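You operate a simulated robot arm through the tools that you are given. There is no shell and no other tool. Be economical: measure what you need, move in short steps, check, and stop when the job is done.

You run a simulated robot arm. Do the job below in one go: nothing can be reset, and whatever is moved stays where it is left.

JOB
Tighten both fitted nuts about a quarter turn with the small socket.
Fine: board knob on first, off again after both; socket back in its slot. Set down upright: small socket.

The check looks at the end state, three seconds after you hand in, the way a careful person would. Anything else that was tipped, shoved, dropped, spilled or broken makes it a failure.

ROBOT AND FRAMES
A 7-joint arm with a two-finger parallel gripper, fixed in place. Base frame: the origin is at the foot of the arm, x ahead of it, y to its left, z up. Readings come in mm, degrees, newtons and seconds.
With the tool pointing down near the work surface it reaches from about 240 to 680 mm from the base axis. Its first joint turns from -66.0 to 66.0 degrees. Payload 2.4 kg.
Tool frame: the origin (TCP) lies between the finger pads and is the grasp point; the fingertips stand 30 mm ahead of it; z points along the fingers, y is the line along which they close. The gripper opens to 94 mm. The fingers are 28 mm wide and 10 mm thick; the gripper's body (50 by 96 mm) begins 55 mm behind the TCP.
Orientation is that of the tool frame in the base frame, as [roll, pitch, yaw] about the fixed x, y, z axes, in that order (R = Rz(yaw) Ry(pitch) Rx(roll)). With the fingers straight down and closing along the base's y, the tool's x points along the base's -x, its y along +y and its z along -z.

CONTROLS
- The arm moves only by the tool apply_moves. Its argument "targets" is a list of rows, each a list of 7 numbers: the shift along the base's x, y, z in units of 100 mm (1.0 is 100 mm), then the turn, a rotation vector about the base's x, y, z in units of 180 degrees (1.0 is 180 degrees), then the gripper command, from -1 (shut) to 1 (fully open), values between in proportion. In form: [[tx, ty, tz, rx, ry, rz, hand], ...]. A call has 1 to 10 rows; each row is the pose to reach, as a shift and turn from the pose commanded when the call began. A call with a number of a shift or a turn outside -1 to 1 is refused whole. A row lasts 0.2 s, in which the tool goes at most 50 mm and 8.6 degrees; a call with a longer step from one row to the next is refused whole, and so is a gripper value outside its range. A pose out of reach is approached as far as the arm can. The call stops where the force on the tool passes 40 N (or 10 N more than at its start, if that is more) or the arm is blocked; 0.2 s more then pass. The fingers move at their own pace (about 153 mm/s each) and stop on an object; they squeeze with about 38 N. The grip force told is the motor's: it shows also when the fingers shut on nothing. Time passes only in rows, and 0.2 s behind the last, so rows that repeat a pose let the fingers close. It gives the time, the measured TCP pose, the force on the tool (base axes), the opening and the grip force at its end, in the units of the frame above (readings bear some noise), with the torque about the TCP (base axes, N m) and any sound that the robot's microphone picked up.
- Cameras (640 x 400 px; columns grow to the right, rows downward): "scene" is fixed at [55.5, 499.5, 1440.6]; the picture's right is [-0.45, -0.89, 0.00], its down [-0.54, 0.28, -0.79] and it looks along [0.71, -0.36, -0.61] (base axes); focal length 315 px, centre (320, 200). "wrist" rides on the gripper at [76, 14, -103] in the tool frame; the picture's right is [-0.18, 0.98, 0.00], its down [-0.75, -0.14, -0.64] and it looks along [-0.63, -0.12, 0.77] (tool axes); focal length 243 px, centre (320, 200). There is no depth. A picture from a camera that has moved, and an enlarged one, comes with that camera's place and axes in the base frame and with its lens.
- camera(camera): a new picture of that camera. The clock stands still meanwhile.
- enlarge(camera, box): a new picture of the part [left, top, right, bottom] of that camera's present view, enlarged. The clock stands still meanwhile.
- hand_in(): hands the job in; it is judged then, once.

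Work in short steps. Places have to be worked out from the pictures, the camera data and where the tool is seen: move nearer, look again, correct. Check each grasp and each placing, and mend what went wrong. You have 120 turns and 76 pictures in all, those below and enlarged ones among them. Open the gripper and draw the arm clear of the work before you hand the job in, unless the task says otherwise; then end with one line.

The tools are called after ">>>" as a command line: name --pt "numbers of a row" for each row, then --argument value for the rest, lists and objects as JSON in quotes. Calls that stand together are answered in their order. apply_moves: Moves the arm, as the interface text tells. Its arguments: {"type":"object","properties":{"targets":{"type":"array","items":{"type":"array","items":{"type":"number"}}}},"required":["targets"]} The other tools are called the same way: camera (camera) takes a picture; enlarge (camera, box) takes an enlarged picture of a part of a camera's view; hand_in () hands the job in.

At the start:

```text
time_s: 0.0
tcp_pos: [320.9, 181.0, 1196.9]
tcp_rot: [180.0, 0.1, 179.9]
wrist_force: [0.0, 0.5, 0.2]
wrist_torque: [0.02, -0.01, 0.0]
opening: 94.1
finger_force: 0.0
```

scene: 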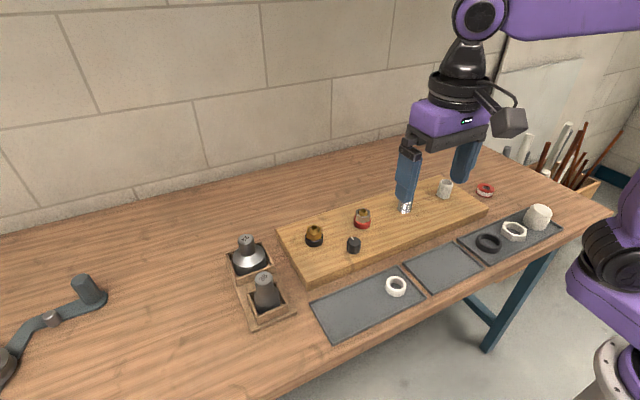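
wrist: 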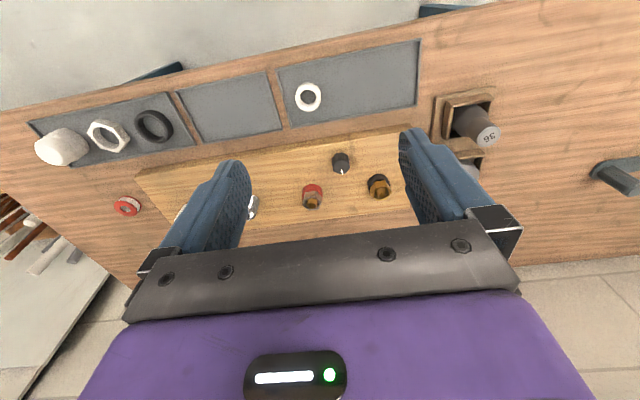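

I start with enlarged views of the board and the socket tray to identify the parts.

>>> enlarge --camera "scene" --box '[210, 170, 430, 340]'

>>> enlarge --camera "wrist" --box '[240, 40, 540, 230]'

>>> enlarge --camera "scene" --box '[380, 140, 580, 270]'

```text
2.35 times, centred on (320, 255) of scene
camera zoom: at [55.5, 499.5, 1440.6], right [-0.45, -0.89, 0.0], down [-0.54, 0.28, -0.79], along [0.71, -0.36, -0.61], focal length 741 px, centre (320, 71)
```

zoom: 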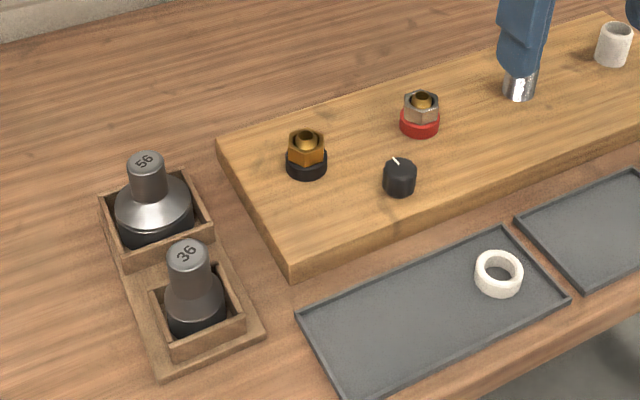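

```text
2.11 times, centred on (390, 135) of wrist
camera zoom: at [244.5, 195.0, 1300.0], right [0.18, 0.98, 0.0], down [0.75, -0.14, 0.64], along [0.63, -0.12, -0.77], focal length 511 px, centre (173, 337)
```

zoom: 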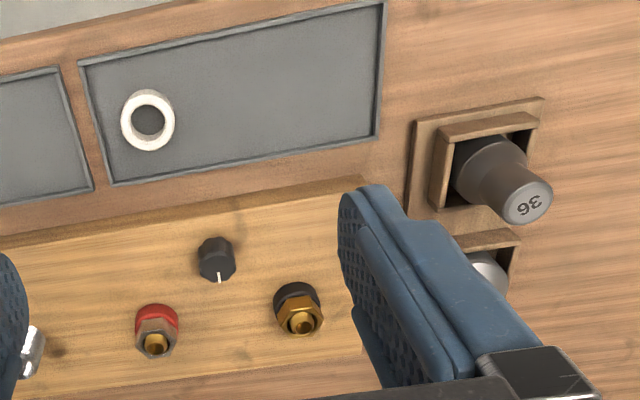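

```text
3.08 times, centred on (480, 205) of scene
camera zoom: at [55.5, 499.5, 1440.6], right [-0.45, -0.89, 0.0], down [-0.54, 0.28, -0.79], along [0.71, -0.36, -0.61], focal length 969 px, centre (-172, 185)
```

zoom: 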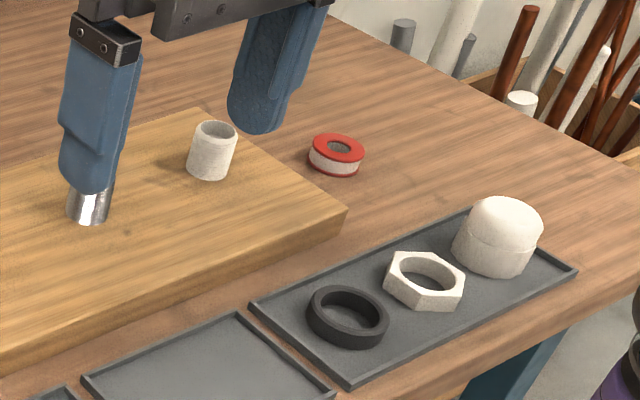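

The small socket "36" is near (454,420), its top at about z 950. The nuts are near (563,259) and (565,116), tops at about z 920, and the knob is near (494,187), top at about z 893. I move closer above the board to look at the knob and the nuts.

>>> apply_moves --pt "0.3 0 -0.3 0 0 0 1" --pt "0.6 0 -0.6 0 0 0 1" --pt "0.9 0 -0.9 0 0 0 1" --pt "1.0 0.0 -1.0 0 0 0 1"

>>> camera --camera "wrist"

```text
time_s: 1.0
tcp_pos: [420.8, 181.6, 1098.3]
tcp_rot: [-180.0, 0.0, -179.9]
wrist_force: [1.0, -0.1, 0.1]
wrist_torque: [-0.03, 0.0, 0.0]
opening: 94.0
finger_force: 0.1
```

```text
70 pictures are left
camera wrist: at [344.4, 194.8, 1199.9], right [0.18, 0.98, 0.0], down [0.75, -0.14, 0.64], along [0.63, -0.12, -0.77], focal length 243 px, centre (320, 200)
```

wrist: 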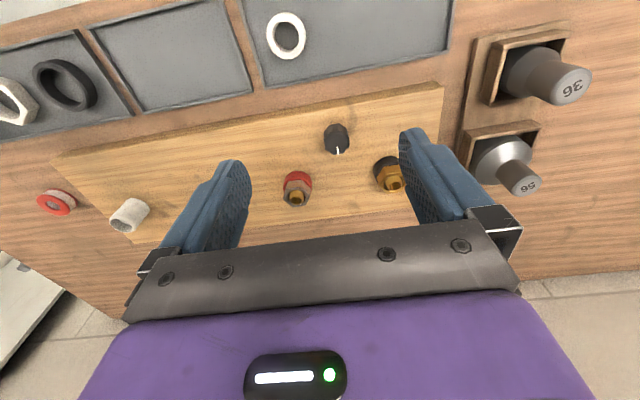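

The knob pointer faces away from the robot, toward +x. I enlarge to read any markings and the nut orientation.

>>> enlarge --camera "wrist" --box '[270, 100, 420, 220]'

>>> enlarge --camera "scene" --box '[290, 190, 390, 260]'

>>> enlarge --camera "scene" --box '[215, 220, 305, 335]'

```text
3.33 times, centred on (345, 160) of wrist
camera zoom: at [344.4, 194.8, 1199.9], right [0.18, 0.98, 0.0], down [0.75, -0.14, 0.64], along [0.63, -0.12, -0.77], focal length 809 px, centre (237, 333)
```

zoom: 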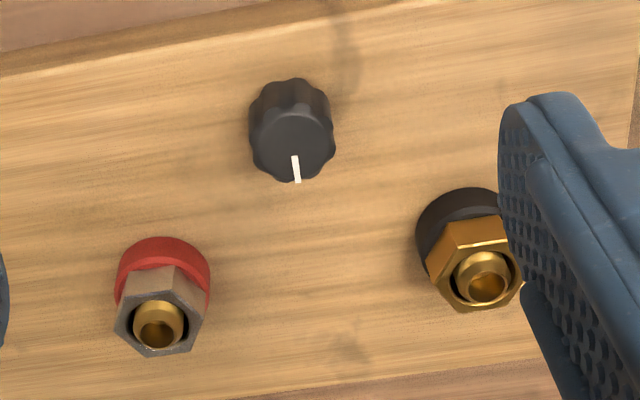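

```text
5.71 times, centred on (340, 225) of scene
camera zoom: at [55.5, 499.5, 1440.6], right [-0.45, -0.89, 0.0], down [-0.54, 0.28, -0.79], along [0.71, -0.36, -0.61], focal length 1800 px, centre (206, 57)
```

zoom: 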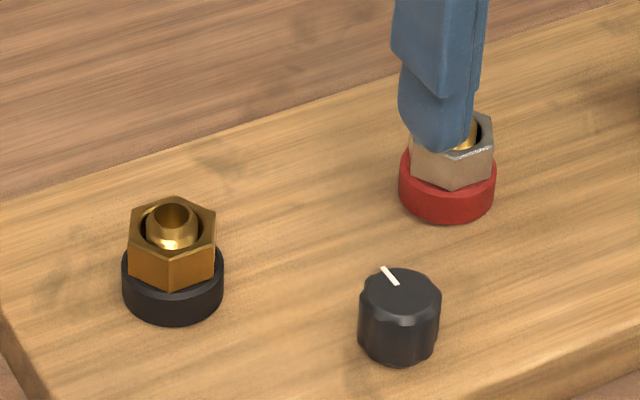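

```text
3.48 times, centred on (260, 278) of scene
camera zoom: at [55.5, 499.5, 1440.6], right [-0.45, -0.89, 0.0], down [-0.54, 0.28, -0.79], along [0.71, -0.36, -0.61], focal length 1096 px, centre (529, -70)
```

zoom: 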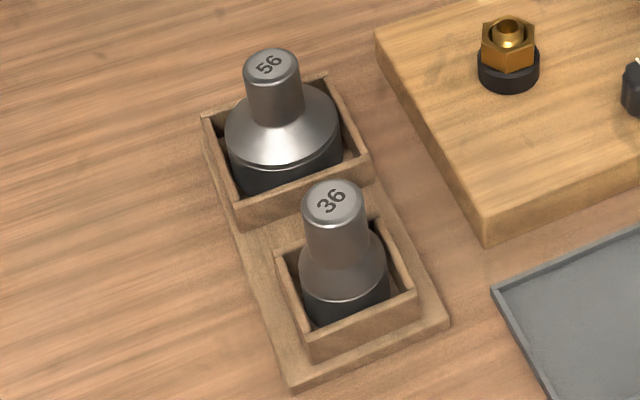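

No markings are visible. The knob is about 34 mm wide at (494,188) with its top at about z 910, so the board top is near z 880. I move above it and check.

>>> apply_moves --pt "0.25 0.03 -0.3 0 0 0 0.5" --pt "0.5 0.05 -0.6 0 0 0 0.5" --pt "0.73 0.07 -0.9 0 0 0 0.5" --pt "0.73 0.07 -1.0 0 0 0 0.5" --pt "0.73 0.07 -1.0 0 0 0 0.5"

>>> camera --camera "wrist"

>>> camera --camera "scene"

```text
time_s: 2.2
tcp_pos: [494.2, 188.9, 997.1]
tcp_rot: [180.0, 0.0, -179.9]
wrist_force: [-0.3, 0.3, 0.2]
wrist_torque: [0.0, 0.0, 0.01]
opening: 70.5
finger_force: 0.1
```

```text
66 pictures are left
camera wrist: at [417.5, 202.5, 1099.5], right [0.18, 0.98, 0.0], down [0.75, -0.14, 0.64], along [0.63, -0.12, -0.77], focal length 243 px, centre (320, 200)
```

wrist: 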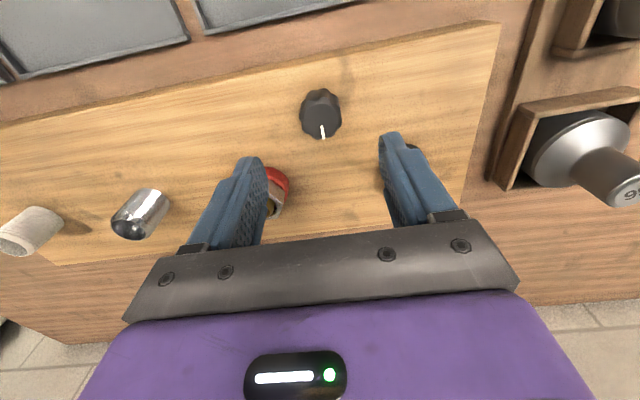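

```text
65 pictures are left
```

scene: 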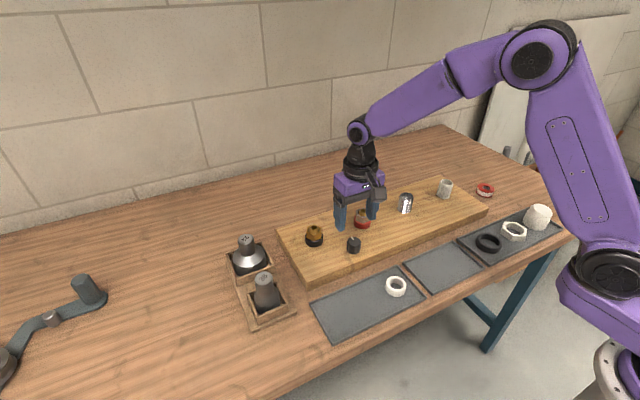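

The close view puts the knob at (493.5,188.6), under the TCP. I descend to z 922 and grip it gently.

>>> apply_moves --pt "0 0 -0.35 0 0 0 0.5" --pt "0 0 -0.6 0 0 0 0.3" --pt "0 0 -0.75 0 0 0 0.3" --pt "0 0 -0.75 0 0 0 -0.5" --pt "0 0 -0.75 0 0 0 -0.5" --pt "0 0 -0.75 0 0 0 -0.5"

>>> camera --camera "wrist"

```text
time_s: 3.6
tcp_pos: [494.3, 190.7, 921.8]
tcp_rot: [179.9, 0.1, -179.8]
wrist_force: [1.8, 14.5, -0.3]
wrist_torque: [-1.04, -0.42, -0.12]
opening: 32.5
finger_force: 44.4
```

```text
64 pictures are left
camera wrist: at [417.4, 203.4, 1024.9], right [0.18, 0.98, 0.0], down [0.75, -0.14, 0.64], along [0.63, -0.12, -0.77], focal length 243 px, centre (320, 200)
```

wrist: 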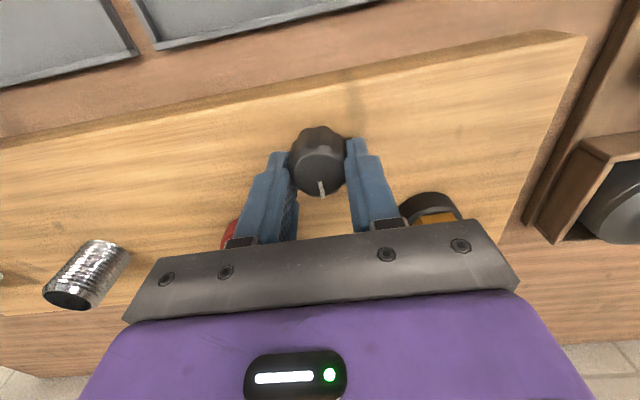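

The knob is held at 32.5 mm, with y nearer 190.7. I shift by 2 mm to unload and turn clockwise in small steps, watching the torque and the sound.

>>> apply_moves --pt "0 0.02 0 0 0 0 -0.5" --pt "0 0.02 0 0 0 -0.045 -0.5" --pt "0 0.02 0 0 0 -0.09 -0.5" --pt "0 0.02 0 0 0 -0.135 -0.5"

```text
time_s: 4.6
tcp_pos: [492.8, 188.9, 922.7]
tcp_rot: [-179.9, 0.0, 155.5]
wrist_force: [-6.0, -4.9, 9.2]
wrist_torque: [0.58, -0.75, 0.03]
opening: 32.5
finger_force: 45.1
```

It turns freely and there has been no sound yet. I continue.

>>> apply_moves --pt "0 -0.01 0 0 0 -0.045 -0.5" --pt "0 -0.01 0 0 0 -0.09 -0.5" --pt "0 -0.01 0 0 0 -0.12 -0.5"

>>> camera --camera "wrist"

```text
time_s: 5.4
tcp_pos: [492.8, 187.8, 922.1]
tcp_rot: [-179.8, -0.1, 133.8]
wrist_force: [-12.6, -15.6, 16.0]
wrist_torque: [0.93, -0.02, 0.1]
opening: 32.6
finger_force: 44.4
```

```text
63 pictures are left
camera wrist: at [450.5, 251.5, 1025.1], right [0.84, 0.55, 0.0], down [0.42, -0.64, 0.64], along [0.35, -0.54, -0.77], focal length 243 px, centre (320, 200)
```

wrist: 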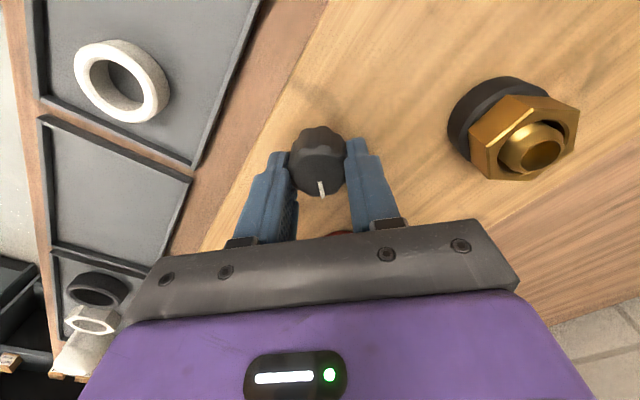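

The knob has turned 46° with the gripper. A sideways load has built up, so I shift slightly to relieve it and keep turning toward 90°.

>>> apply_moves --pt "-0.02 -0.02 0.01 0 0 -0.0 -0.5" --pt "-0.02 -0.02 0.01 0 0 -0.045 -0.5" --pt "-0.025 -0.02 0.01 0 0 -0.09 -0.5" --pt "-0.025 -0.02 0.01 0 0 -0.12 -0.5"

```text
time_s: 6.4
tcp_pos: [491.8, 186.2, 922.6]
tcp_rot: [-179.9, 0.0, 112.4]
wrist_force: [5.8, -11.0, -23.0]
wrist_torque: [-0.72, -1.12, 0.0]
opening: 32.7
finger_force: 44.7
```

I lower back by 0.6 mm and turn on to about 90°.

>>> apply_moves --pt "0 -0.01 -0.006 0 0 0 -0.5" --pt "0 -0.01 -0.006 0 0 -0.045 -0.5" --pt "0 -0.015 -0.006 0 0 -0.09 -0.5" --pt "0 -0.015 -0.006 0 0 -0.125 -0.5"

>>> camera --camera "wrist"

```text
time_s: 7.4
tcp_pos: [490.7, 185.8, 922.9]
tcp_rot: [-179.8, 0.1, 90.0]
wrist_force: [-11.4, -10.7, -6.1]
wrist_torque: [0.89, -0.47, 0.18]
opening: 32.8
finger_force: 44.9
```

```text
62 pictures are left
camera wrist: at [504.5, 261.7, 1025.1], right [0.98, -0.18, 0.0], down [-0.14, -0.75, 0.64], along [-0.12, -0.63, -0.77], focal length 243 px, centre (320, 200)
```

wrist: 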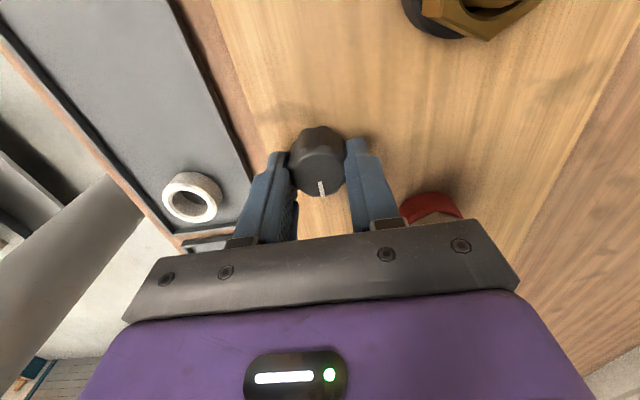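

There has been no click and no clear stop so far. I keep turning in small steps to find one.

>>> apply_moves --pt "-0.01 -0.01 0 0 0 0 -0.5" --pt "-0.01 -0.01 0 0 0 -0.045 -0.5" --pt "-0.01 -0.01 0 0 0 -0.09 -0.5" --pt "-0.01 -0.01 0 0 0 -0.13 -0.5"

>>> camera --camera "wrist"

```text
time_s: 8.4
tcp_pos: [487.4, 186.0, 922.1]
tcp_rot: [-179.8, 0.1, 66.7]
wrist_force: [-21.7, 1.6, 1.2]
wrist_torque: [0.21, -0.42, 0.68]
opening: 32.7
finger_force: 44.5
```

```text
61 pictures are left
camera wrist: at [531.8, 250.2, 1025.2], right [0.83, -0.56, 0.0], down [-0.42, -0.64, 0.64], along [-0.36, -0.53, -0.76], focal length 243 px, centre (320, 200)
```

wrist: 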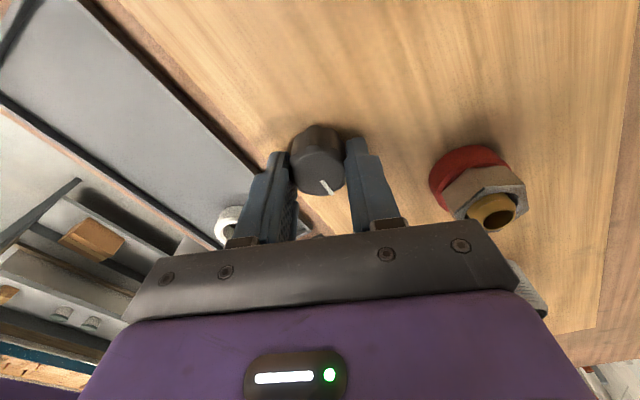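

The torque rose to 0.68 N m and the pointer slipped in the grip, so the knob is at its clockwise stop after about 90°, which I take as "on". I open and lift.

>>> apply_moves --pt "0.02 0 0 0 0 0 0.2" --pt "0.02 0 0 0 0 0 0.2" --pt "0.02 0 0.3 0 0 0 0.2" --pt "0.02 0 0.75 0 0 0 0.5"

>>> camera --camera "wrist"

>>> camera --camera "scene"

```text
time_s: 9.4
tcp_pos: [491.2, 185.8, 997.1]
tcp_rot: [-179.9, -0.1, 66.5]
wrist_force: [-0.4, 0.1, 0.7]
wrist_torque: [-0.03, 0.02, -0.03]
opening: 70.5
finger_force: 0.0
```

```text
60 pictures are left
camera wrist: at [534.9, 248.7, 1100.0], right [0.83, -0.56, 0.0], down [-0.43, -0.64, 0.64], along [-0.36, -0.53, -0.77], focal length 243 px, centre (320, 200)
```

wrist: 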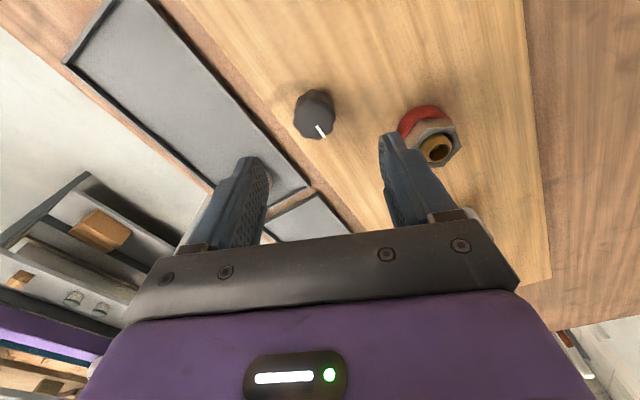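

```text
59 pictures are left
```

scene: 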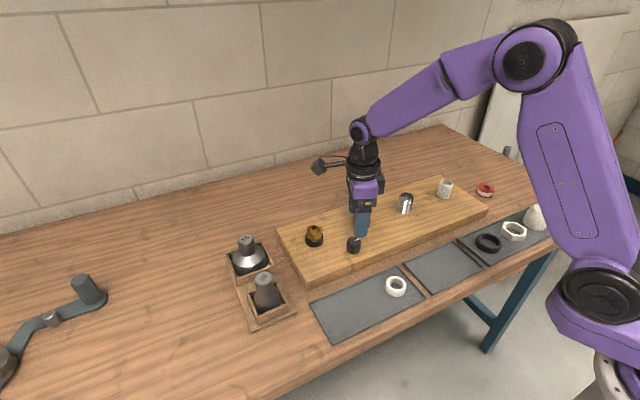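

The pointer is now about 90° clockwise of where it began, at −y, and nothing else has moved. I go over to the small socket, raising the arm and turning back to yaw 180 on the way.

>>> apply_moves --pt "0 0 0.3 0 0 0.045 0.5" --pt "0 0.1 0.6 0 0 0.09 0.7" --pt "-0.05 0.2 0.6 0 0 0.135 0.7" --pt "-0.1 0.35 0.6 0 0 0.18 0.7" --pt "-0.15 0.5 0.6 0 0 0.225 0.7" --pt "-0.2 0.65 0.6 0 0 0.27 0.7" --pt "-0.25 0.8 0.6 0 0 0.315 0.7" --pt "-0.3 0.9 0.6 0 0 0.36 0.7" --pt "-0.37 1.0 0.6 0 0 0.4 0.7"

>>> apply_moves --pt "0 0.3 0 0 0 0.045 0.7" --pt "0 0.6 0 0 0 0.09 0.7" --pt "0 0.9 0 0 0 0.135 0.7" --pt "0 1.0 0 0 0 0.18 0.7" --pt "0 1.0 0 0 0 0.225 0.7" --pt "0 1.0 0 0 0 0.231 0.7"

>>> camera --camera "wrist"

```text
time_s: 11.4
tcp_pos: [455.8, 284.6, 1056.2]
tcp_rot: [-180.0, 0.0, 138.8]
wrist_force: [0.0, -0.3, 0.1]
wrist_torque: [-0.01, 0.01, 0.02]
opening: 79.8
finger_force: 0.1
```

```text
time_s: 12.8
tcp_pos: [455.3, 384.7, 1057.1]
tcp_rot: [180.0, 0.0, -179.6]
wrist_force: [-0.5, -0.6, -0.5]
wrist_torque: [-0.01, -0.01, -0.02]
opening: 80.4
finger_force: 0.1
```

```text
58 pictures are left
camera wrist: at [379.1, 398.3, 1160.5], right [0.18, 0.98, 0.0], down [0.75, -0.14, 0.64], along [0.63, -0.11, -0.77], focal length 243 px, centre (320, 200)
```

wrist: 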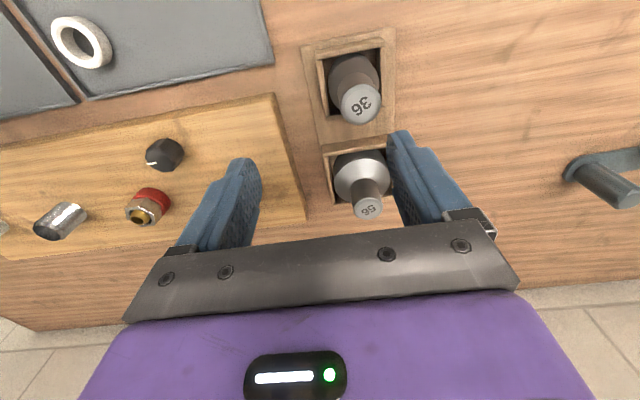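

The socket top is at (454,421). I move above it and check from closer in.

>>> apply_moves --pt "0 0.2 -0.2 0 0 0 0.5" --pt "-0.01 0.36 -0.4 0 0 0 0.3" --pt "-0.01 0.36 -0.6 0 0 0 0.3" --pt "-0.01 0.36 -0.6 0 0 0 0.3"

>>> camera --camera "wrist"

>>> enlarge --camera "scene" --box '[210, 210, 320, 340]'

```text
time_s: 13.8
tcp_pos: [455.0, 420.9, 996.1]
tcp_rot: [-179.9, 0.0, -179.9]
wrist_force: [-0.5, 0.6, -0.7]
wrist_torque: [0.02, -0.02, -0.01]
opening: 60.9
finger_force: 0.1
```

```text
57 pictures are left
camera wrist: at [379.0, 434.1, 1099.7], right [0.18, 0.98, 0.0], down [0.75, -0.14, 0.64], along [0.63, -0.12, -0.77], focal length 243 px, centre (320, 200)
```

wrist: 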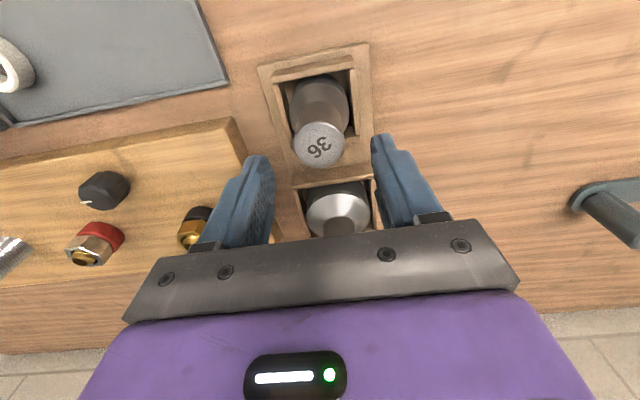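

```text
3.08 times, centred on (265, 275) of scene
camera zoom: at [55.5, 499.5, 1440.6], right [-0.45, -0.89, 0.0], down [-0.54, 0.28, -0.79], along [0.71, -0.36, -0.61], focal length 969 px, centre (489, -31)
```

zoom: 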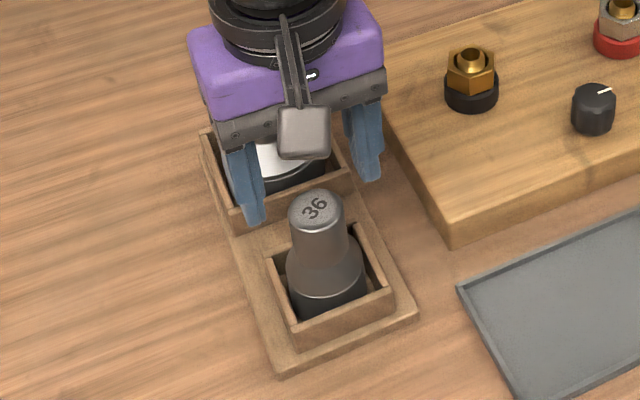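

The socket axis is at about (453,420). Its handle is about 34 mm wide with a shoulder at about z 920. I descend to TCP z 954 with the tips just above the shoulder, and grip.

>>> apply_moves --pt "-0.015 -0.01 -0.15 0 0 0 0.3" --pt "-0.015 -0.01 -0.3 0 0 0 0.3" --pt "-0.015 -0.01 -0.42 0 0 0 0.3" --pt "-0.015 -0.01 -0.42 0 0 0 0.3"

>>> camera --camera "wrist"

>>> enlarge --camera "scene" --box '[210, 210, 320, 340]'

```text
time_s: 14.8
tcp_pos: [453.5, 419.3, 954.4]
tcp_rot: [180.0, 0.1, -179.8]
wrist_force: [-0.7, -0.7, -0.1]
wrist_torque: [0.0, -0.01, -0.02]
opening: 61.0
finger_force: 0.1
```

```text
55 pictures are left
camera wrist: at [377.1, 432.8, 1057.7], right [0.18, 0.98, 0.0], down [0.75, -0.14, 0.64], along [0.63, -0.12, -0.77], focal length 243 px, centre (320, 200)
```

wrist: 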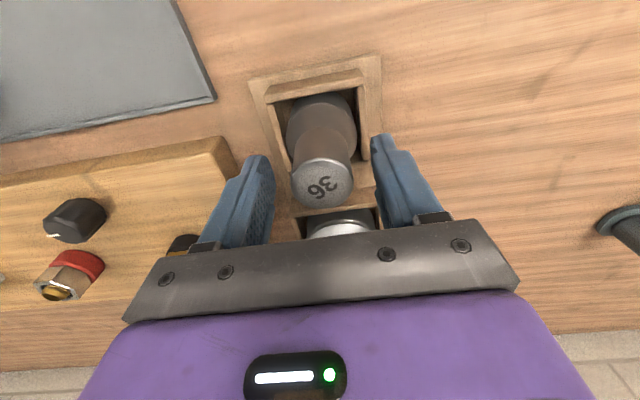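

```text
3.08 times, centred on (265, 275) of scene
camera zoom: at [55.5, 499.5, 1440.6], right [-0.45, -0.89, 0.0], down [-0.54, 0.28, -0.79], along [0.71, -0.36, -0.61], focal length 969 px, centre (489, -31)
```

zoom: 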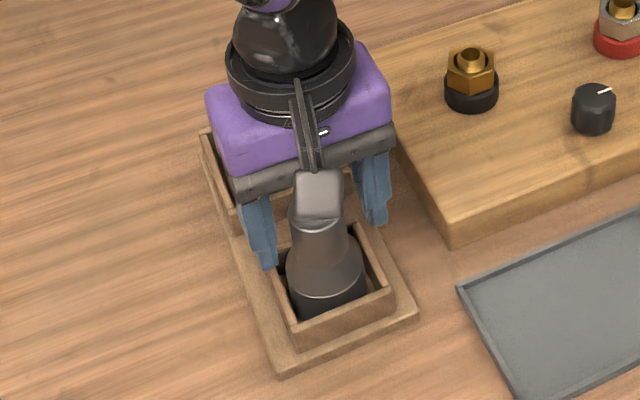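

The TCP and the socket axis agree within about 1 mm. I close the gripper.

>>> apply_moves --pt "0 0 0 0 0 0 -0.4" --pt "0 0 0 0 0 0 -0.6" --pt "0 0 0 0 0 0 -0.6"

```text
time_s: 15.6
tcp_pos: [452.6, 419.8, 955.1]
tcp_rot: [-180.0, 0.1, -179.7]
wrist_force: [-1.4, 0.0, 0.5]
wrist_torque: [-0.01, 0.0, 0.0]
opening: 34.3
finger_force: 37.6
```

The grip is firm at 34.3 mm with no side load. I lift straight up.

>>> apply_moves --pt "0 0 0.2 0 0 0 -0.6" --pt "0 0 0.5 0 0 0 -0.6" --pt "0 0 0.8 0 0 0 -0.6" --pt "0 0 1.0 0 0 0 -0.6" --pt "0 0 1.0 0 0 0 -0.6"

>>> enlarge --camera "scene" --box '[200, 130, 370, 340]'

>>> camera --camera "wrist"

```text
time_s: 16.8
tcp_pos: [453.6, 419.9, 1056.8]
tcp_rot: [-180.0, -0.1, -179.9]
wrist_force: [0.9, -0.5, -2.2]
wrist_torque: [-0.01, 0.0, -0.01]
opening: 34.3
finger_force: 38.1
```

```text
1.90 times, centred on (285, 235) of scene
camera zoom: at [55.5, 499.6, 1440.6], right [-0.45, -0.89, 0.0], down [-0.54, 0.28, -0.79], along [0.71, -0.36, -0.61], focal length 600 px, centre (387, 133)
```

zoom: 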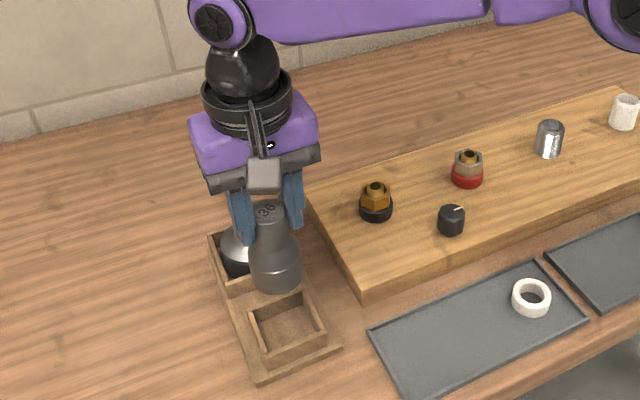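

```text
52 pictures are left
camera wrist: at [377.1, 433.2, 1159.0], right [0.18, 0.98, 0.0], down [0.75, -0.14, 0.64], along [0.63, -0.12, -0.77], focal length 243 px, centre (320, 200)
```

wrist: 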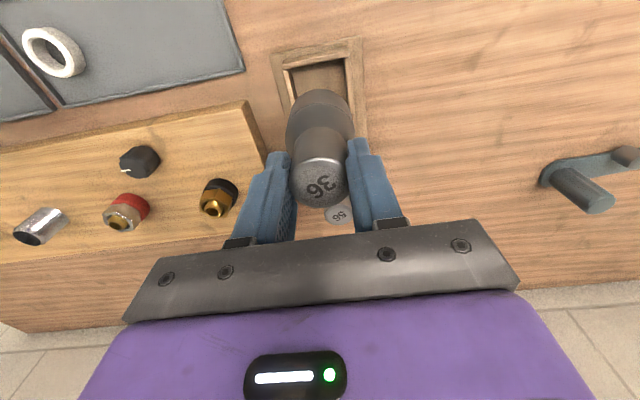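

The socket is held upright, about 7 mm below the TCP, with its bottom near z 955. I move it toward the brass nut, clear of the 56 socket, and stop beside the nut so the wrist camera can measure it.

>>> apply_moves --pt "0 -0.3 0.1 0 0 0 -0.6" --pt "0.1 -0.6 0.1 0 0 0 -0.6" --pt "0.3 -0.8 0.1 0 0 0 -0.6" --pt "0.6 -0.8 0.1 0 0 0 -0.6" --pt "0.9 -0.8 0.1 0 0 0 -0.6" --pt "1.0 -0.8 0.1 0 0 0 -0.6" --pt "1.0 -0.8 0.1 0 0 0 -0.6"

>>> camera --camera "wrist"

>>> enlarge --camera "wrist" --box '[190, 80, 290, 150]'

```text
time_s: 18.4
tcp_pos: [552.0, 340.1, 1066.0]
tcp_rot: [180.0, 0.0, -179.8]
wrist_force: [-0.4, -0.4, -4.1]
wrist_torque: [0.01, -0.01, -0.01]
opening: 34.1
finger_force: 38.2
```

```text
51 pictures are left
camera wrist: at [476.4, 353.6, 1168.1], right [0.18, 0.98, 0.0], down [0.75, -0.14, 0.64], along [0.63, -0.12, -0.77], focal length 243 px, centre (320, 200)
```

wrist: 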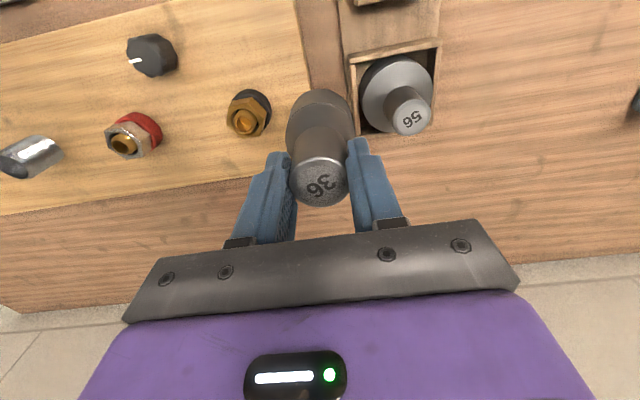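

```text
5.71 times, centred on (240, 115) of wrist
camera zoom: at [476.4, 353.6, 1168.1], right [0.18, 0.98, 0.0], down [0.75, -0.14, 0.64], along [0.63, -0.12, -0.77], focal length 1386 px, centre (777, 686)
```

zoom: 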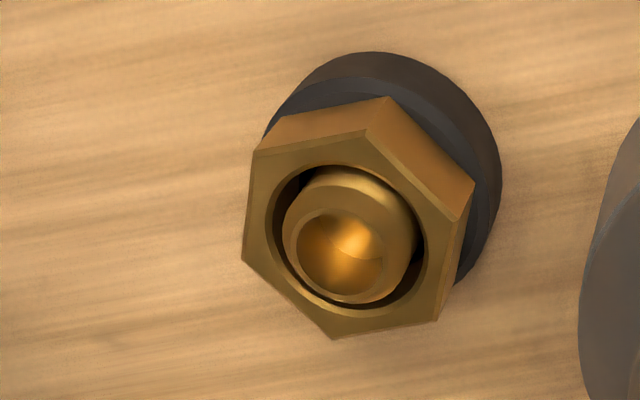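

The brass nut is at roughly (557.5,260). I pass between the two nuts at the same height, to see both from the other side and triangulate.

>>> apply_moves --pt "0.02 -0.3 0.1 0 0 0 -0.6" --pt "0.05 -0.7 0.1 0 0 0 -0.6" --pt "0.07 -1.0 0.1 0 0 0 -0.6"

>>> apply_moves --pt "0 -0.3 0 0 0 0 -0.6" --pt "0 -0.52 -0.1 0 0 0 -0.6" --pt "0 -0.52 -0.1 0 0 0 -0.6" --pt "0 -0.52 -0.1 0 0 0 -0.6"

>>> camera --camera "wrist"

>>> enlarge --camera "wrist" --box '[350, 80, 450, 150]'

>>> enlarge --camera "wrist" --box '[200, 80, 300, 150]'

```text
time_s: 19.2
tcp_pos: [560.3, 239.5, 1075.8]
tcp_rot: [-180.0, 0.0, -179.8]
wrist_force: [-0.1, 0.8, -2.7]
wrist_torque: [-0.02, 0.01, 0.0]
opening: 34.1
finger_force: 38.3
```

```text
time_s: 20.2
tcp_pos: [560.2, 186.5, 1065.7]
tcp_rot: [-180.0, 0.1, -179.9]
wrist_force: [-0.1, -0.5, -2.3]
wrist_torque: [-0.01, 0.01, 0.0]
opening: 33.8
finger_force: 37.7
```

```text
49 pictures are left
camera wrist: at [483.9, 201.2, 1168.7], right [0.18, 0.98, 0.0], down [0.75, -0.14, 0.64], along [0.63, -0.12, -0.77], focal length 243 px, centre (320, 200)
```

wrist: 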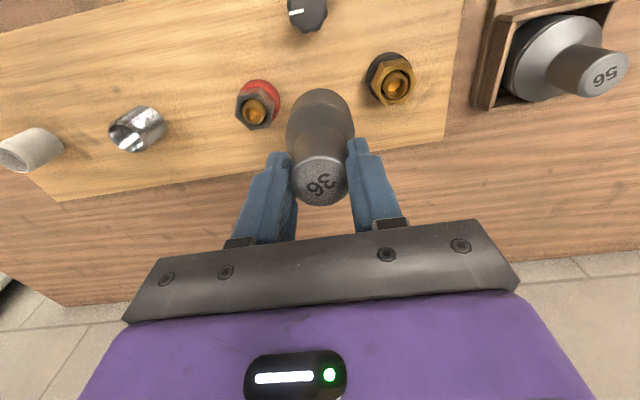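

```text
5.71 times, centred on (400, 115) of wrist
camera zoom: at [483.9, 201.2, 1168.7], right [0.18, 0.98, 0.0], down [0.75, -0.14, 0.64], along [0.63, -0.12, -0.77], focal length 1386 px, centre (-137, 686)
```

zoom: 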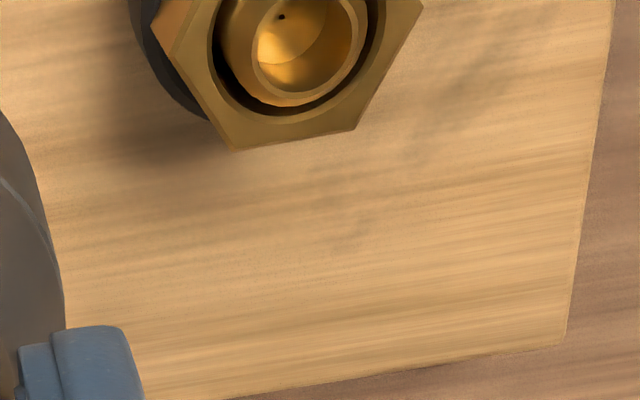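

```text
5.71 times, centred on (250, 115) of wrist
camera zoom: at [483.9, 201.2, 1168.7], right [0.18, 0.98, 0.0], down [0.75, -0.14, 0.64], along [0.63, -0.12, -0.77], focal length 1386 px, centre (720, 686)
```

zoom: 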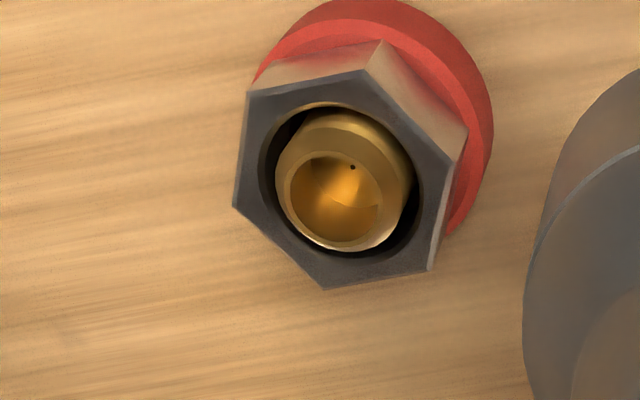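

>>> enlarge --camera "wrist" --box '[340, 45, 440, 115]'

```text
5.71 times, centred on (390, 80) of wrist
camera zoom: at [483.9, 201.2, 1168.7], right [0.18, 0.98, 0.0], down [0.75, -0.14, 0.64], along [0.63, -0.12, -0.77], focal length 1386 px, centre (-80, 886)
```

zoom: 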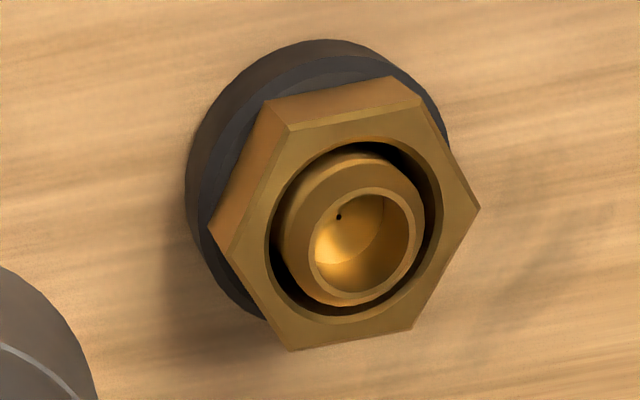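

Triangulated, the brass nut is at (558.4,259.3) and the steel nut at (558.2,119.2), both with tops at about z 923 and AF about 36. Both have hex vertices at about 30° (mod 60). I move over the brass nut and check its alignment in the scene view.

>>> apply_moves --pt "0 0.4 0 0 0 0 -0.6" --pt "-0.018 0.728 0 0 0 0 -0.6" --pt "-0.018 0.728 -0.1 0 0 0 -0.6" --pt "-0.018 0.728 -0.1 0 0 0 -0.6"

>>> enlarge --camera "scene" --box '[260, 130, 370, 260]'

```text
time_s: 21.2
tcp_pos: [558.3, 261.7, 1057.9]
tcp_rot: [180.0, 0.0, -179.8]
wrist_force: [0.4, -0.6, -2.4]
wrist_torque: [-0.02, 0.02, 0.0]
opening: 34.0
finger_force: 38.3
```

```text
3.08 times, centred on (315, 195) of scene
camera zoom: at [55.5, 499.6, 1440.6], right [-0.45, -0.89, 0.0], down [-0.54, 0.28, -0.79], along [0.71, -0.36, -0.61], focal length 969 px, centre (335, 215)
```

zoom: 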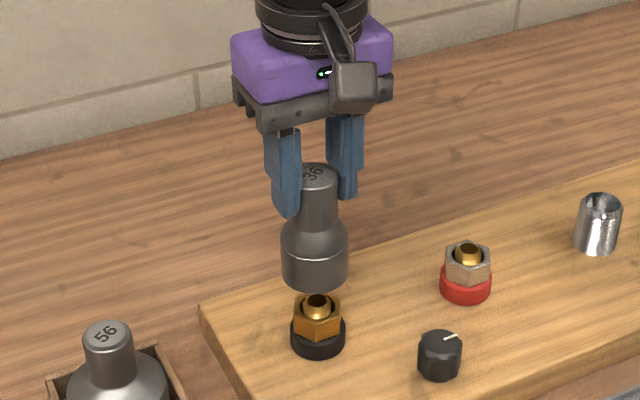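

The alignment looks good, with a gap of about 33 mm. I correct y by −1 mm, descend to just above the nut and then feel for contact in small steps.

>>> apply_moves --pt "0.003 -0.01 -0.15 0 0 0 -0.6" --pt "0.003 -0.01 -0.25 0 0 0 -0.6" --pt "0.003 -0.01 -0.29 0 0 0 -0.6" --pt "0.003 -0.01 -0.33 0 0 0 -0.6" --pt "0.003 -0.01 -0.36 0 0 0 -0.6"

>>> enlarge --camera "scene" --box '[260, 130, 370, 260]'

```text
time_s: 22.4
tcp_pos: [558.5, 260.0, 1020.7]
tcp_rot: [179.9, 0.2, -179.8]
wrist_force: [-4.0, -1.3, 13.9]
wrist_torque: [0.05, 0.49, 0.08]
opening: 34.0
finger_force: 38.3
```

```text
3.08 times, centred on (315, 195) of scene
camera zoom: at [55.1, 499.4, 1440.7], right [-0.45, -0.89, 0.0], down [-0.54, 0.28, -0.79], along [0.71, -0.36, -0.61], focal length 969 px, centre (335, 215)
```

zoom: 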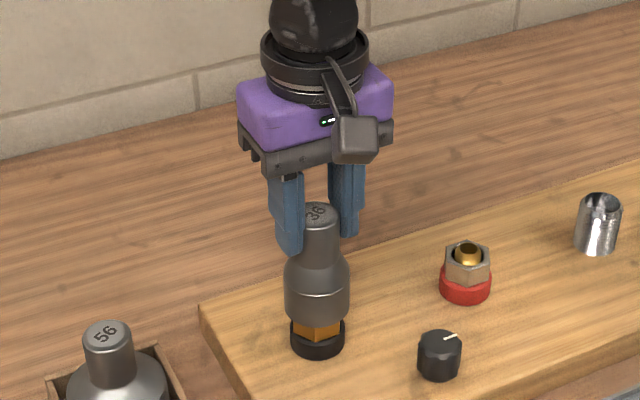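

Contact is at TCP z of about 1020.5 with 14 N, so the socket rests on the nut unseated. I turn slowly clockwise under light pressure until it drops over the hex.

>>> apply_moves --pt "0 0 0 0 0 -0.02 -0.6" --pt "0 0 0 0 0 -0.04 -0.6" --pt "0 0 0 0 0 -0.06 -0.6"

```text
time_s: 23.2
tcp_pos: [559.5, 259.0, 1019.6]
tcp_rot: [180.0, 0.2, 169.3]
wrist_force: [3.8, -2.4, 16.8]
wrist_torque: [-0.33, -0.35, 0.02]
opening: 33.8
finger_force: 37.8
```

>>> apply_moves --pt "0 0 0 0 0 -0.02 -0.6" --pt "0 0 0 0 0 -0.04 -0.6" --pt "0 0 0 0 0 -0.06 -0.6"

```text
time_s: 24.0
tcp_pos: [558.5, 259.1, 1020.5]
tcp_rot: [-180.0, -0.1, 158.6]
wrist_force: [-1.1, -1.0, 20.7]
wrist_torque: [0.27, 0.07, 0.03]
opening: 33.4
finger_force: 38.0
```

It is still riding on top, with the friction torque near zero. I continue.

>>> apply_moves --pt "0 0 0.005 0 0 -0.02 -0.6" --pt "0 0 0.005 0 0 -0.04 -0.6" --pt "0 0 0.005 0 0 -0.06 -0.6"

```text
time_s: 24.8
tcp_pos: [557.8, 261.0, 1019.7]
tcp_rot: [180.0, 0.0, 147.9]
wrist_force: [-3.7, 4.5, 13.4]
wrist_torque: [0.7, 0.36, 0.1]
opening: 34.1
finger_force: 37.5
```

>>> apply_moves --pt "0 0 0 0 0 -0.02 -0.6" --pt "0 0 0 0 0 -0.04 -0.6" --pt "0 0 0 0 0 -0.06 -0.6"

>>> enlarge --camera "scene" --box '[280, 180, 350, 260]'

```text
time_s: 25.6
tcp_pos: [558.3, 260.6, 1018.8]
tcp_rot: [-180.0, 0.0, 137.0]
wrist_force: [-3.3, 5.4, 8.7]
wrist_torque: [0.77, 0.16, 0.11]
opening: 34.1
finger_force: 38.1
```

```text
5.00 times, centred on (315, 220) of scene
camera zoom: at [55.3, 499.6, 1440.6], right [-0.45, -0.89, 0.0], down [-0.54, 0.28, -0.79], along [0.71, -0.36, -0.61], focal length 1575 px, centre (345, 100)
```

zoom: 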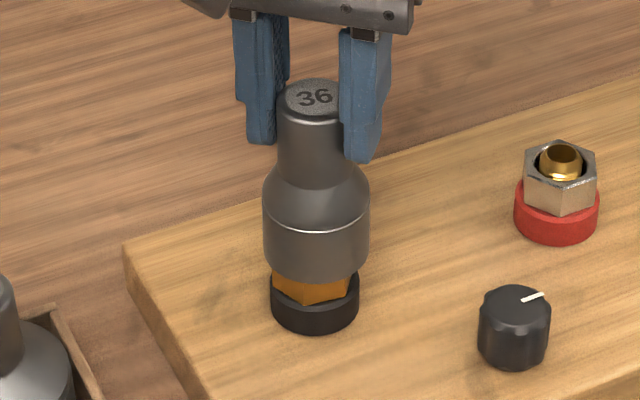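

The force fell to 8.7 N with a sideways push toward +y, so it may be catching. I give way by 1 mm and press down gently.

>>> apply_moves --pt "-0.006 0.01 0 0 0 0 -0.6" --pt "-0.006 0.01 -0.015 0 0 0 -0.6" --pt "-0.006 0.01 -0.03 0 0 0 -0.6"

```text
time_s: 26.4
tcp_pos: [558.4, 261.4, 1019.6]
tcp_rot: [179.7, 0.1, 137.0]
wrist_force: [-4.1, 3.1, 25.6]
wrist_torque: [0.61, -0.12, 0.03]
opening: 34.0
finger_force: 37.9
```

It is not in yet. I keep this pressure and turn through the rest of the 60° hex period.

>>> apply_moves --pt "0 0 0.01 0 0 -0.015 -0.6" --pt "0 0 0.01 0 0 -0.03 -0.6" --pt "0 0 0.01 0 0 -0.045 -0.6"

```text
time_s: 27.2
tcp_pos: [557.9, 263.2, 1019.1]
tcp_rot: [179.6, 0.0, 129.0]
wrist_force: [-1.6, 10.2, 22.7]
wrist_torque: [1.17, -0.42, 0.19]
opening: 33.7
finger_force: 38.4
```

>>> enlarge --camera "scene" --box '[280, 180, 350, 260]'

>>> camera --camera "wrist"

```text
5.00 times, centred on (315, 220) of scene
camera zoom: at [55.0, 499.6, 1440.6], right [-0.45, -0.89, 0.0], down [-0.54, 0.28, -0.79], along [0.71, -0.36, -0.61], focal length 1575 px, centre (345, 100)
```

zoom: 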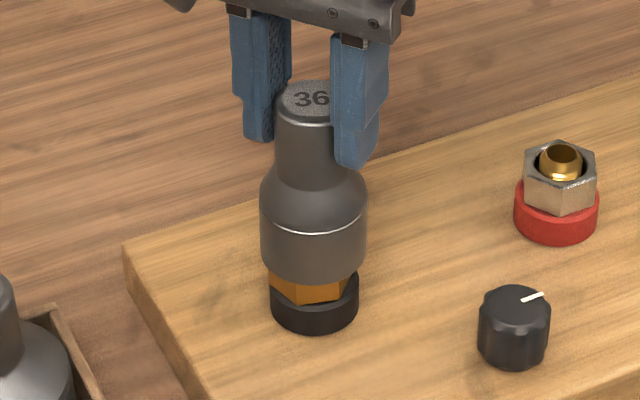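

```text
41 pictures are left
camera wrist: at [520.4, 329.5, 1122.6], right [0.88, 0.47, 0.01], down [0.36, -0.68, 0.64], along [0.31, -0.56, -0.77], focal length 243 px, centre (320, 200)
```

wrist: 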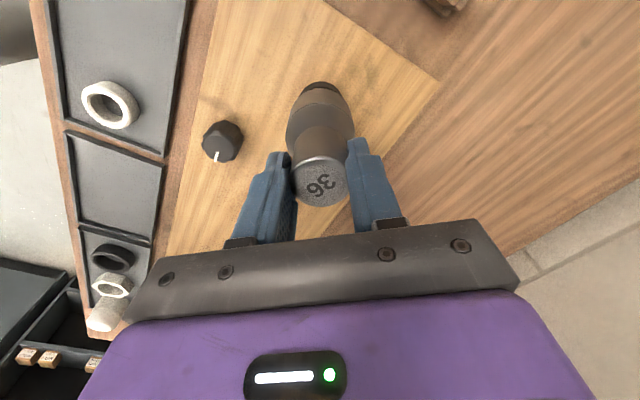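

The socket has slid about 2–3 mm to +y and the nut seems to have turned a little. I lift off to measure the nut's present angle.

>>> apply_moves --pt "0 0 0.2 0 0 0 -0.6" --pt "0 0 0.45 0 0 0 -0.6" --pt "0 0 0.45 0 0 0 -0.6"

>>> enlarge --camera "scene" --box '[290, 210, 340, 250]'

```text
time_s: 28.0
tcp_pos: [558.1, 260.6, 1061.3]
tcp_rot: [-179.9, 0.1, 128.9]
wrist_force: [-0.7, 0.1, -2.1]
wrist_torque: [0.01, 0.02, -0.03]
opening: 33.7
finger_force: 38.3
```

```text
10.00 times, centred on (315, 230) of scene
camera zoom: at [55.6, 499.5, 1440.6], right [-0.45, -0.89, 0.0], down [-0.54, 0.28, -0.79], along [0.71, -0.36, -0.61], focal length 3150 px, centre (370, -100)
```

zoom: 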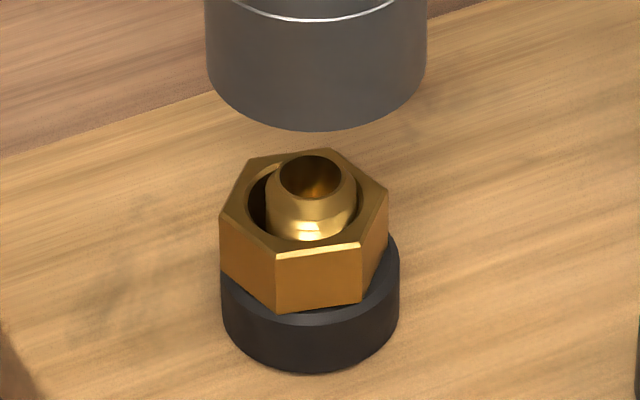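

The nut has been dragged about 17° clockwise, with its vertices now at about 13° mod 60. It also sits about 1.5 mm off-centre, so my centre was about 2 mm short in y. The true axis is about (558.9,261.8). In the air I index back by 60° and correct the centre.

>>> apply_moves --pt "0.01 0.015 0 0 0 0.0475 -0.6" --pt "0.01 0.015 0 0 0 0.095 -0.6" --pt "0.01 0.015 0 0 0 0.1425 -0.6" --pt "0.01 0.015 0 0 0 0.19 -0.6" --pt "0.01 0.015 0 0 0 0.2375 -0.6" --pt "0.01 0.015 0 0 0 0.285 -0.6" --pt "0.01 0.015 0 0 0 0.333 -0.6" --pt "0.01 0.015 0 0 0 0.333 -0.6"

>>> enlarge --camera "scene" --box '[290, 210, 340, 250]'

```text
time_s: 29.8
tcp_pos: [559.5, 262.5, 1063.0]
tcp_rot: [-180.0, 0.1, -171.0]
wrist_force: [-0.4, -0.7, -2.1]
wrist_torque: [0.0, 0.0, 0.0]
opening: 34.0
finger_force: 37.7
```

```text
10.00 times, centred on (315, 230) of scene
camera zoom: at [55.6, 499.5, 1440.6], right [-0.45, -0.89, 0.0], down [-0.54, 0.28, -0.79], along [0.71, -0.36, -0.61], focal length 3150 px, centre (370, -100)
```

zoom: 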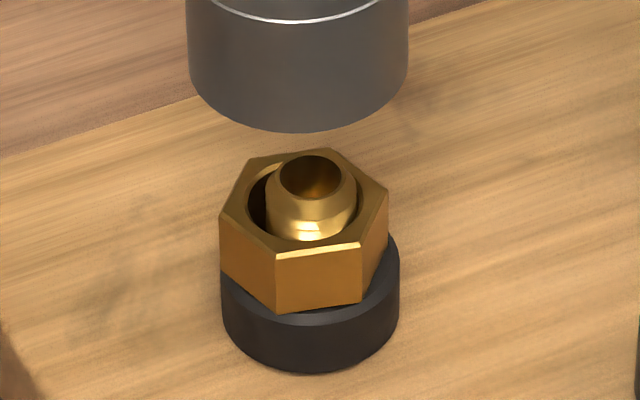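

Rotating showed that the socket sits slightly tilted in the grip, its bottom about 2.4 mm off the tool axis. I compensate with (−2.2,−1.4), descend to light contact and turn clockwise again.

>>> apply_moves --pt "-0.022 -0.014 -0.2 0 0 0 -0.6" --pt "-0.022 -0.014 -0.36 0 0 0 -0.6" --pt "-0.022 -0.014 -0.41 0 0 0 -0.6" --pt "-0.022 -0.014 -0.43 0 0 0 -0.6" --pt "-0.022 -0.014 -0.43 0 0 -0.02 -0.6" --pt "-0.022 -0.014 -0.43 0 0 -0.04 -0.6"

>>> enlarge --camera "scene" --box '[290, 200, 340, 250]'

```text
time_s: 31.2
tcp_pos: [557.1, 261.1, 1020.4]
tcp_rot: [180.0, 0.2, -178.5]
wrist_force: [0.9, 3.4, 7.6]
wrist_torque: [0.44, -0.25, 0.12]
opening: 34.0
finger_force: 38.1
```

```text
8.00 times, centred on (315, 225) of scene
camera zoom: at [55.4, 499.5, 1440.6], right [-0.45, -0.89, 0.0], down [-0.54, 0.28, -0.79], along [0.71, -0.36, -0.61], focal length 2520 px, centre (360, 0)
```

zoom: 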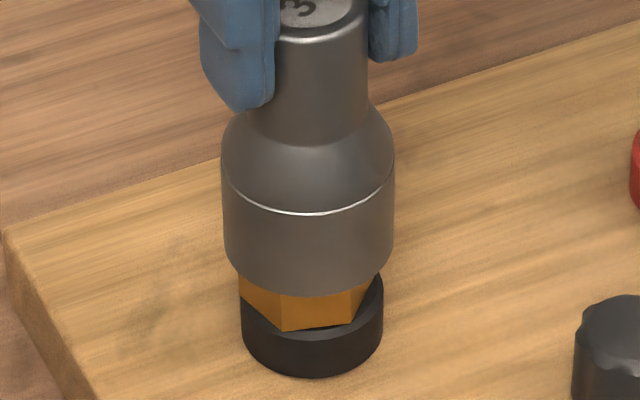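

It is in contact with 8 N and about centred. I continue clockwise in short steps under a bit more pressure.

>>> apply_moves --pt "0 0 -0.01 0 0 -0.02 -0.6" --pt "0 0 -0.01 0 0 -0.04 -0.6" --pt "0 0 -0.01 0 0 -0.06 -0.6"

```text
time_s: 32.0
tcp_pos: [556.8, 261.6, 1020.5]
tcp_rot: [179.9, 0.1, 170.7]
wrist_force: [-1.7, 5.5, 20.1]
wrist_torque: [0.8, -0.07, 0.15]
opening: 33.8
finger_force: 38.5
```

The torque shows contact on the +x/+y side, pushing the socket toward +y, so the nut sits more toward +x/+y. I shift (+0.8,+1.5) and press.

>>> apply_moves --pt "0.008 0.015 0 0 0 0 -0.6" --pt "0.008 0.015 0 0 0 -0.02 -0.6" --pt "0.008 0.015 0 0 0 -0.04 -0.6"

```text
time_s: 32.8
tcp_pos: [558.6, 263.2, 1020.6]
tcp_rot: [179.9, 0.1, 163.6]
wrist_force: [-1.3, 4.6, 20.2]
wrist_torque: [0.79, -0.16, 0.19]
opening: 34.1
finger_force: 37.8
```

>>> enlarge --camera "scene" --box '[285, 190, 345, 250]'

```text
6.67 times, centred on (315, 220) of scene
camera zoom: at [55.1, 499.5, 1440.6], right [-0.45, -0.89, 0.0], down [-0.54, 0.28, -0.79], along [0.71, -0.36, -0.61], focal length 2100 px, centre (353, 67)
```

zoom: 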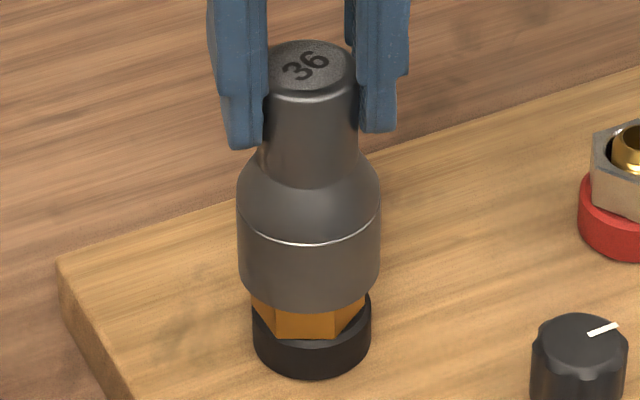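

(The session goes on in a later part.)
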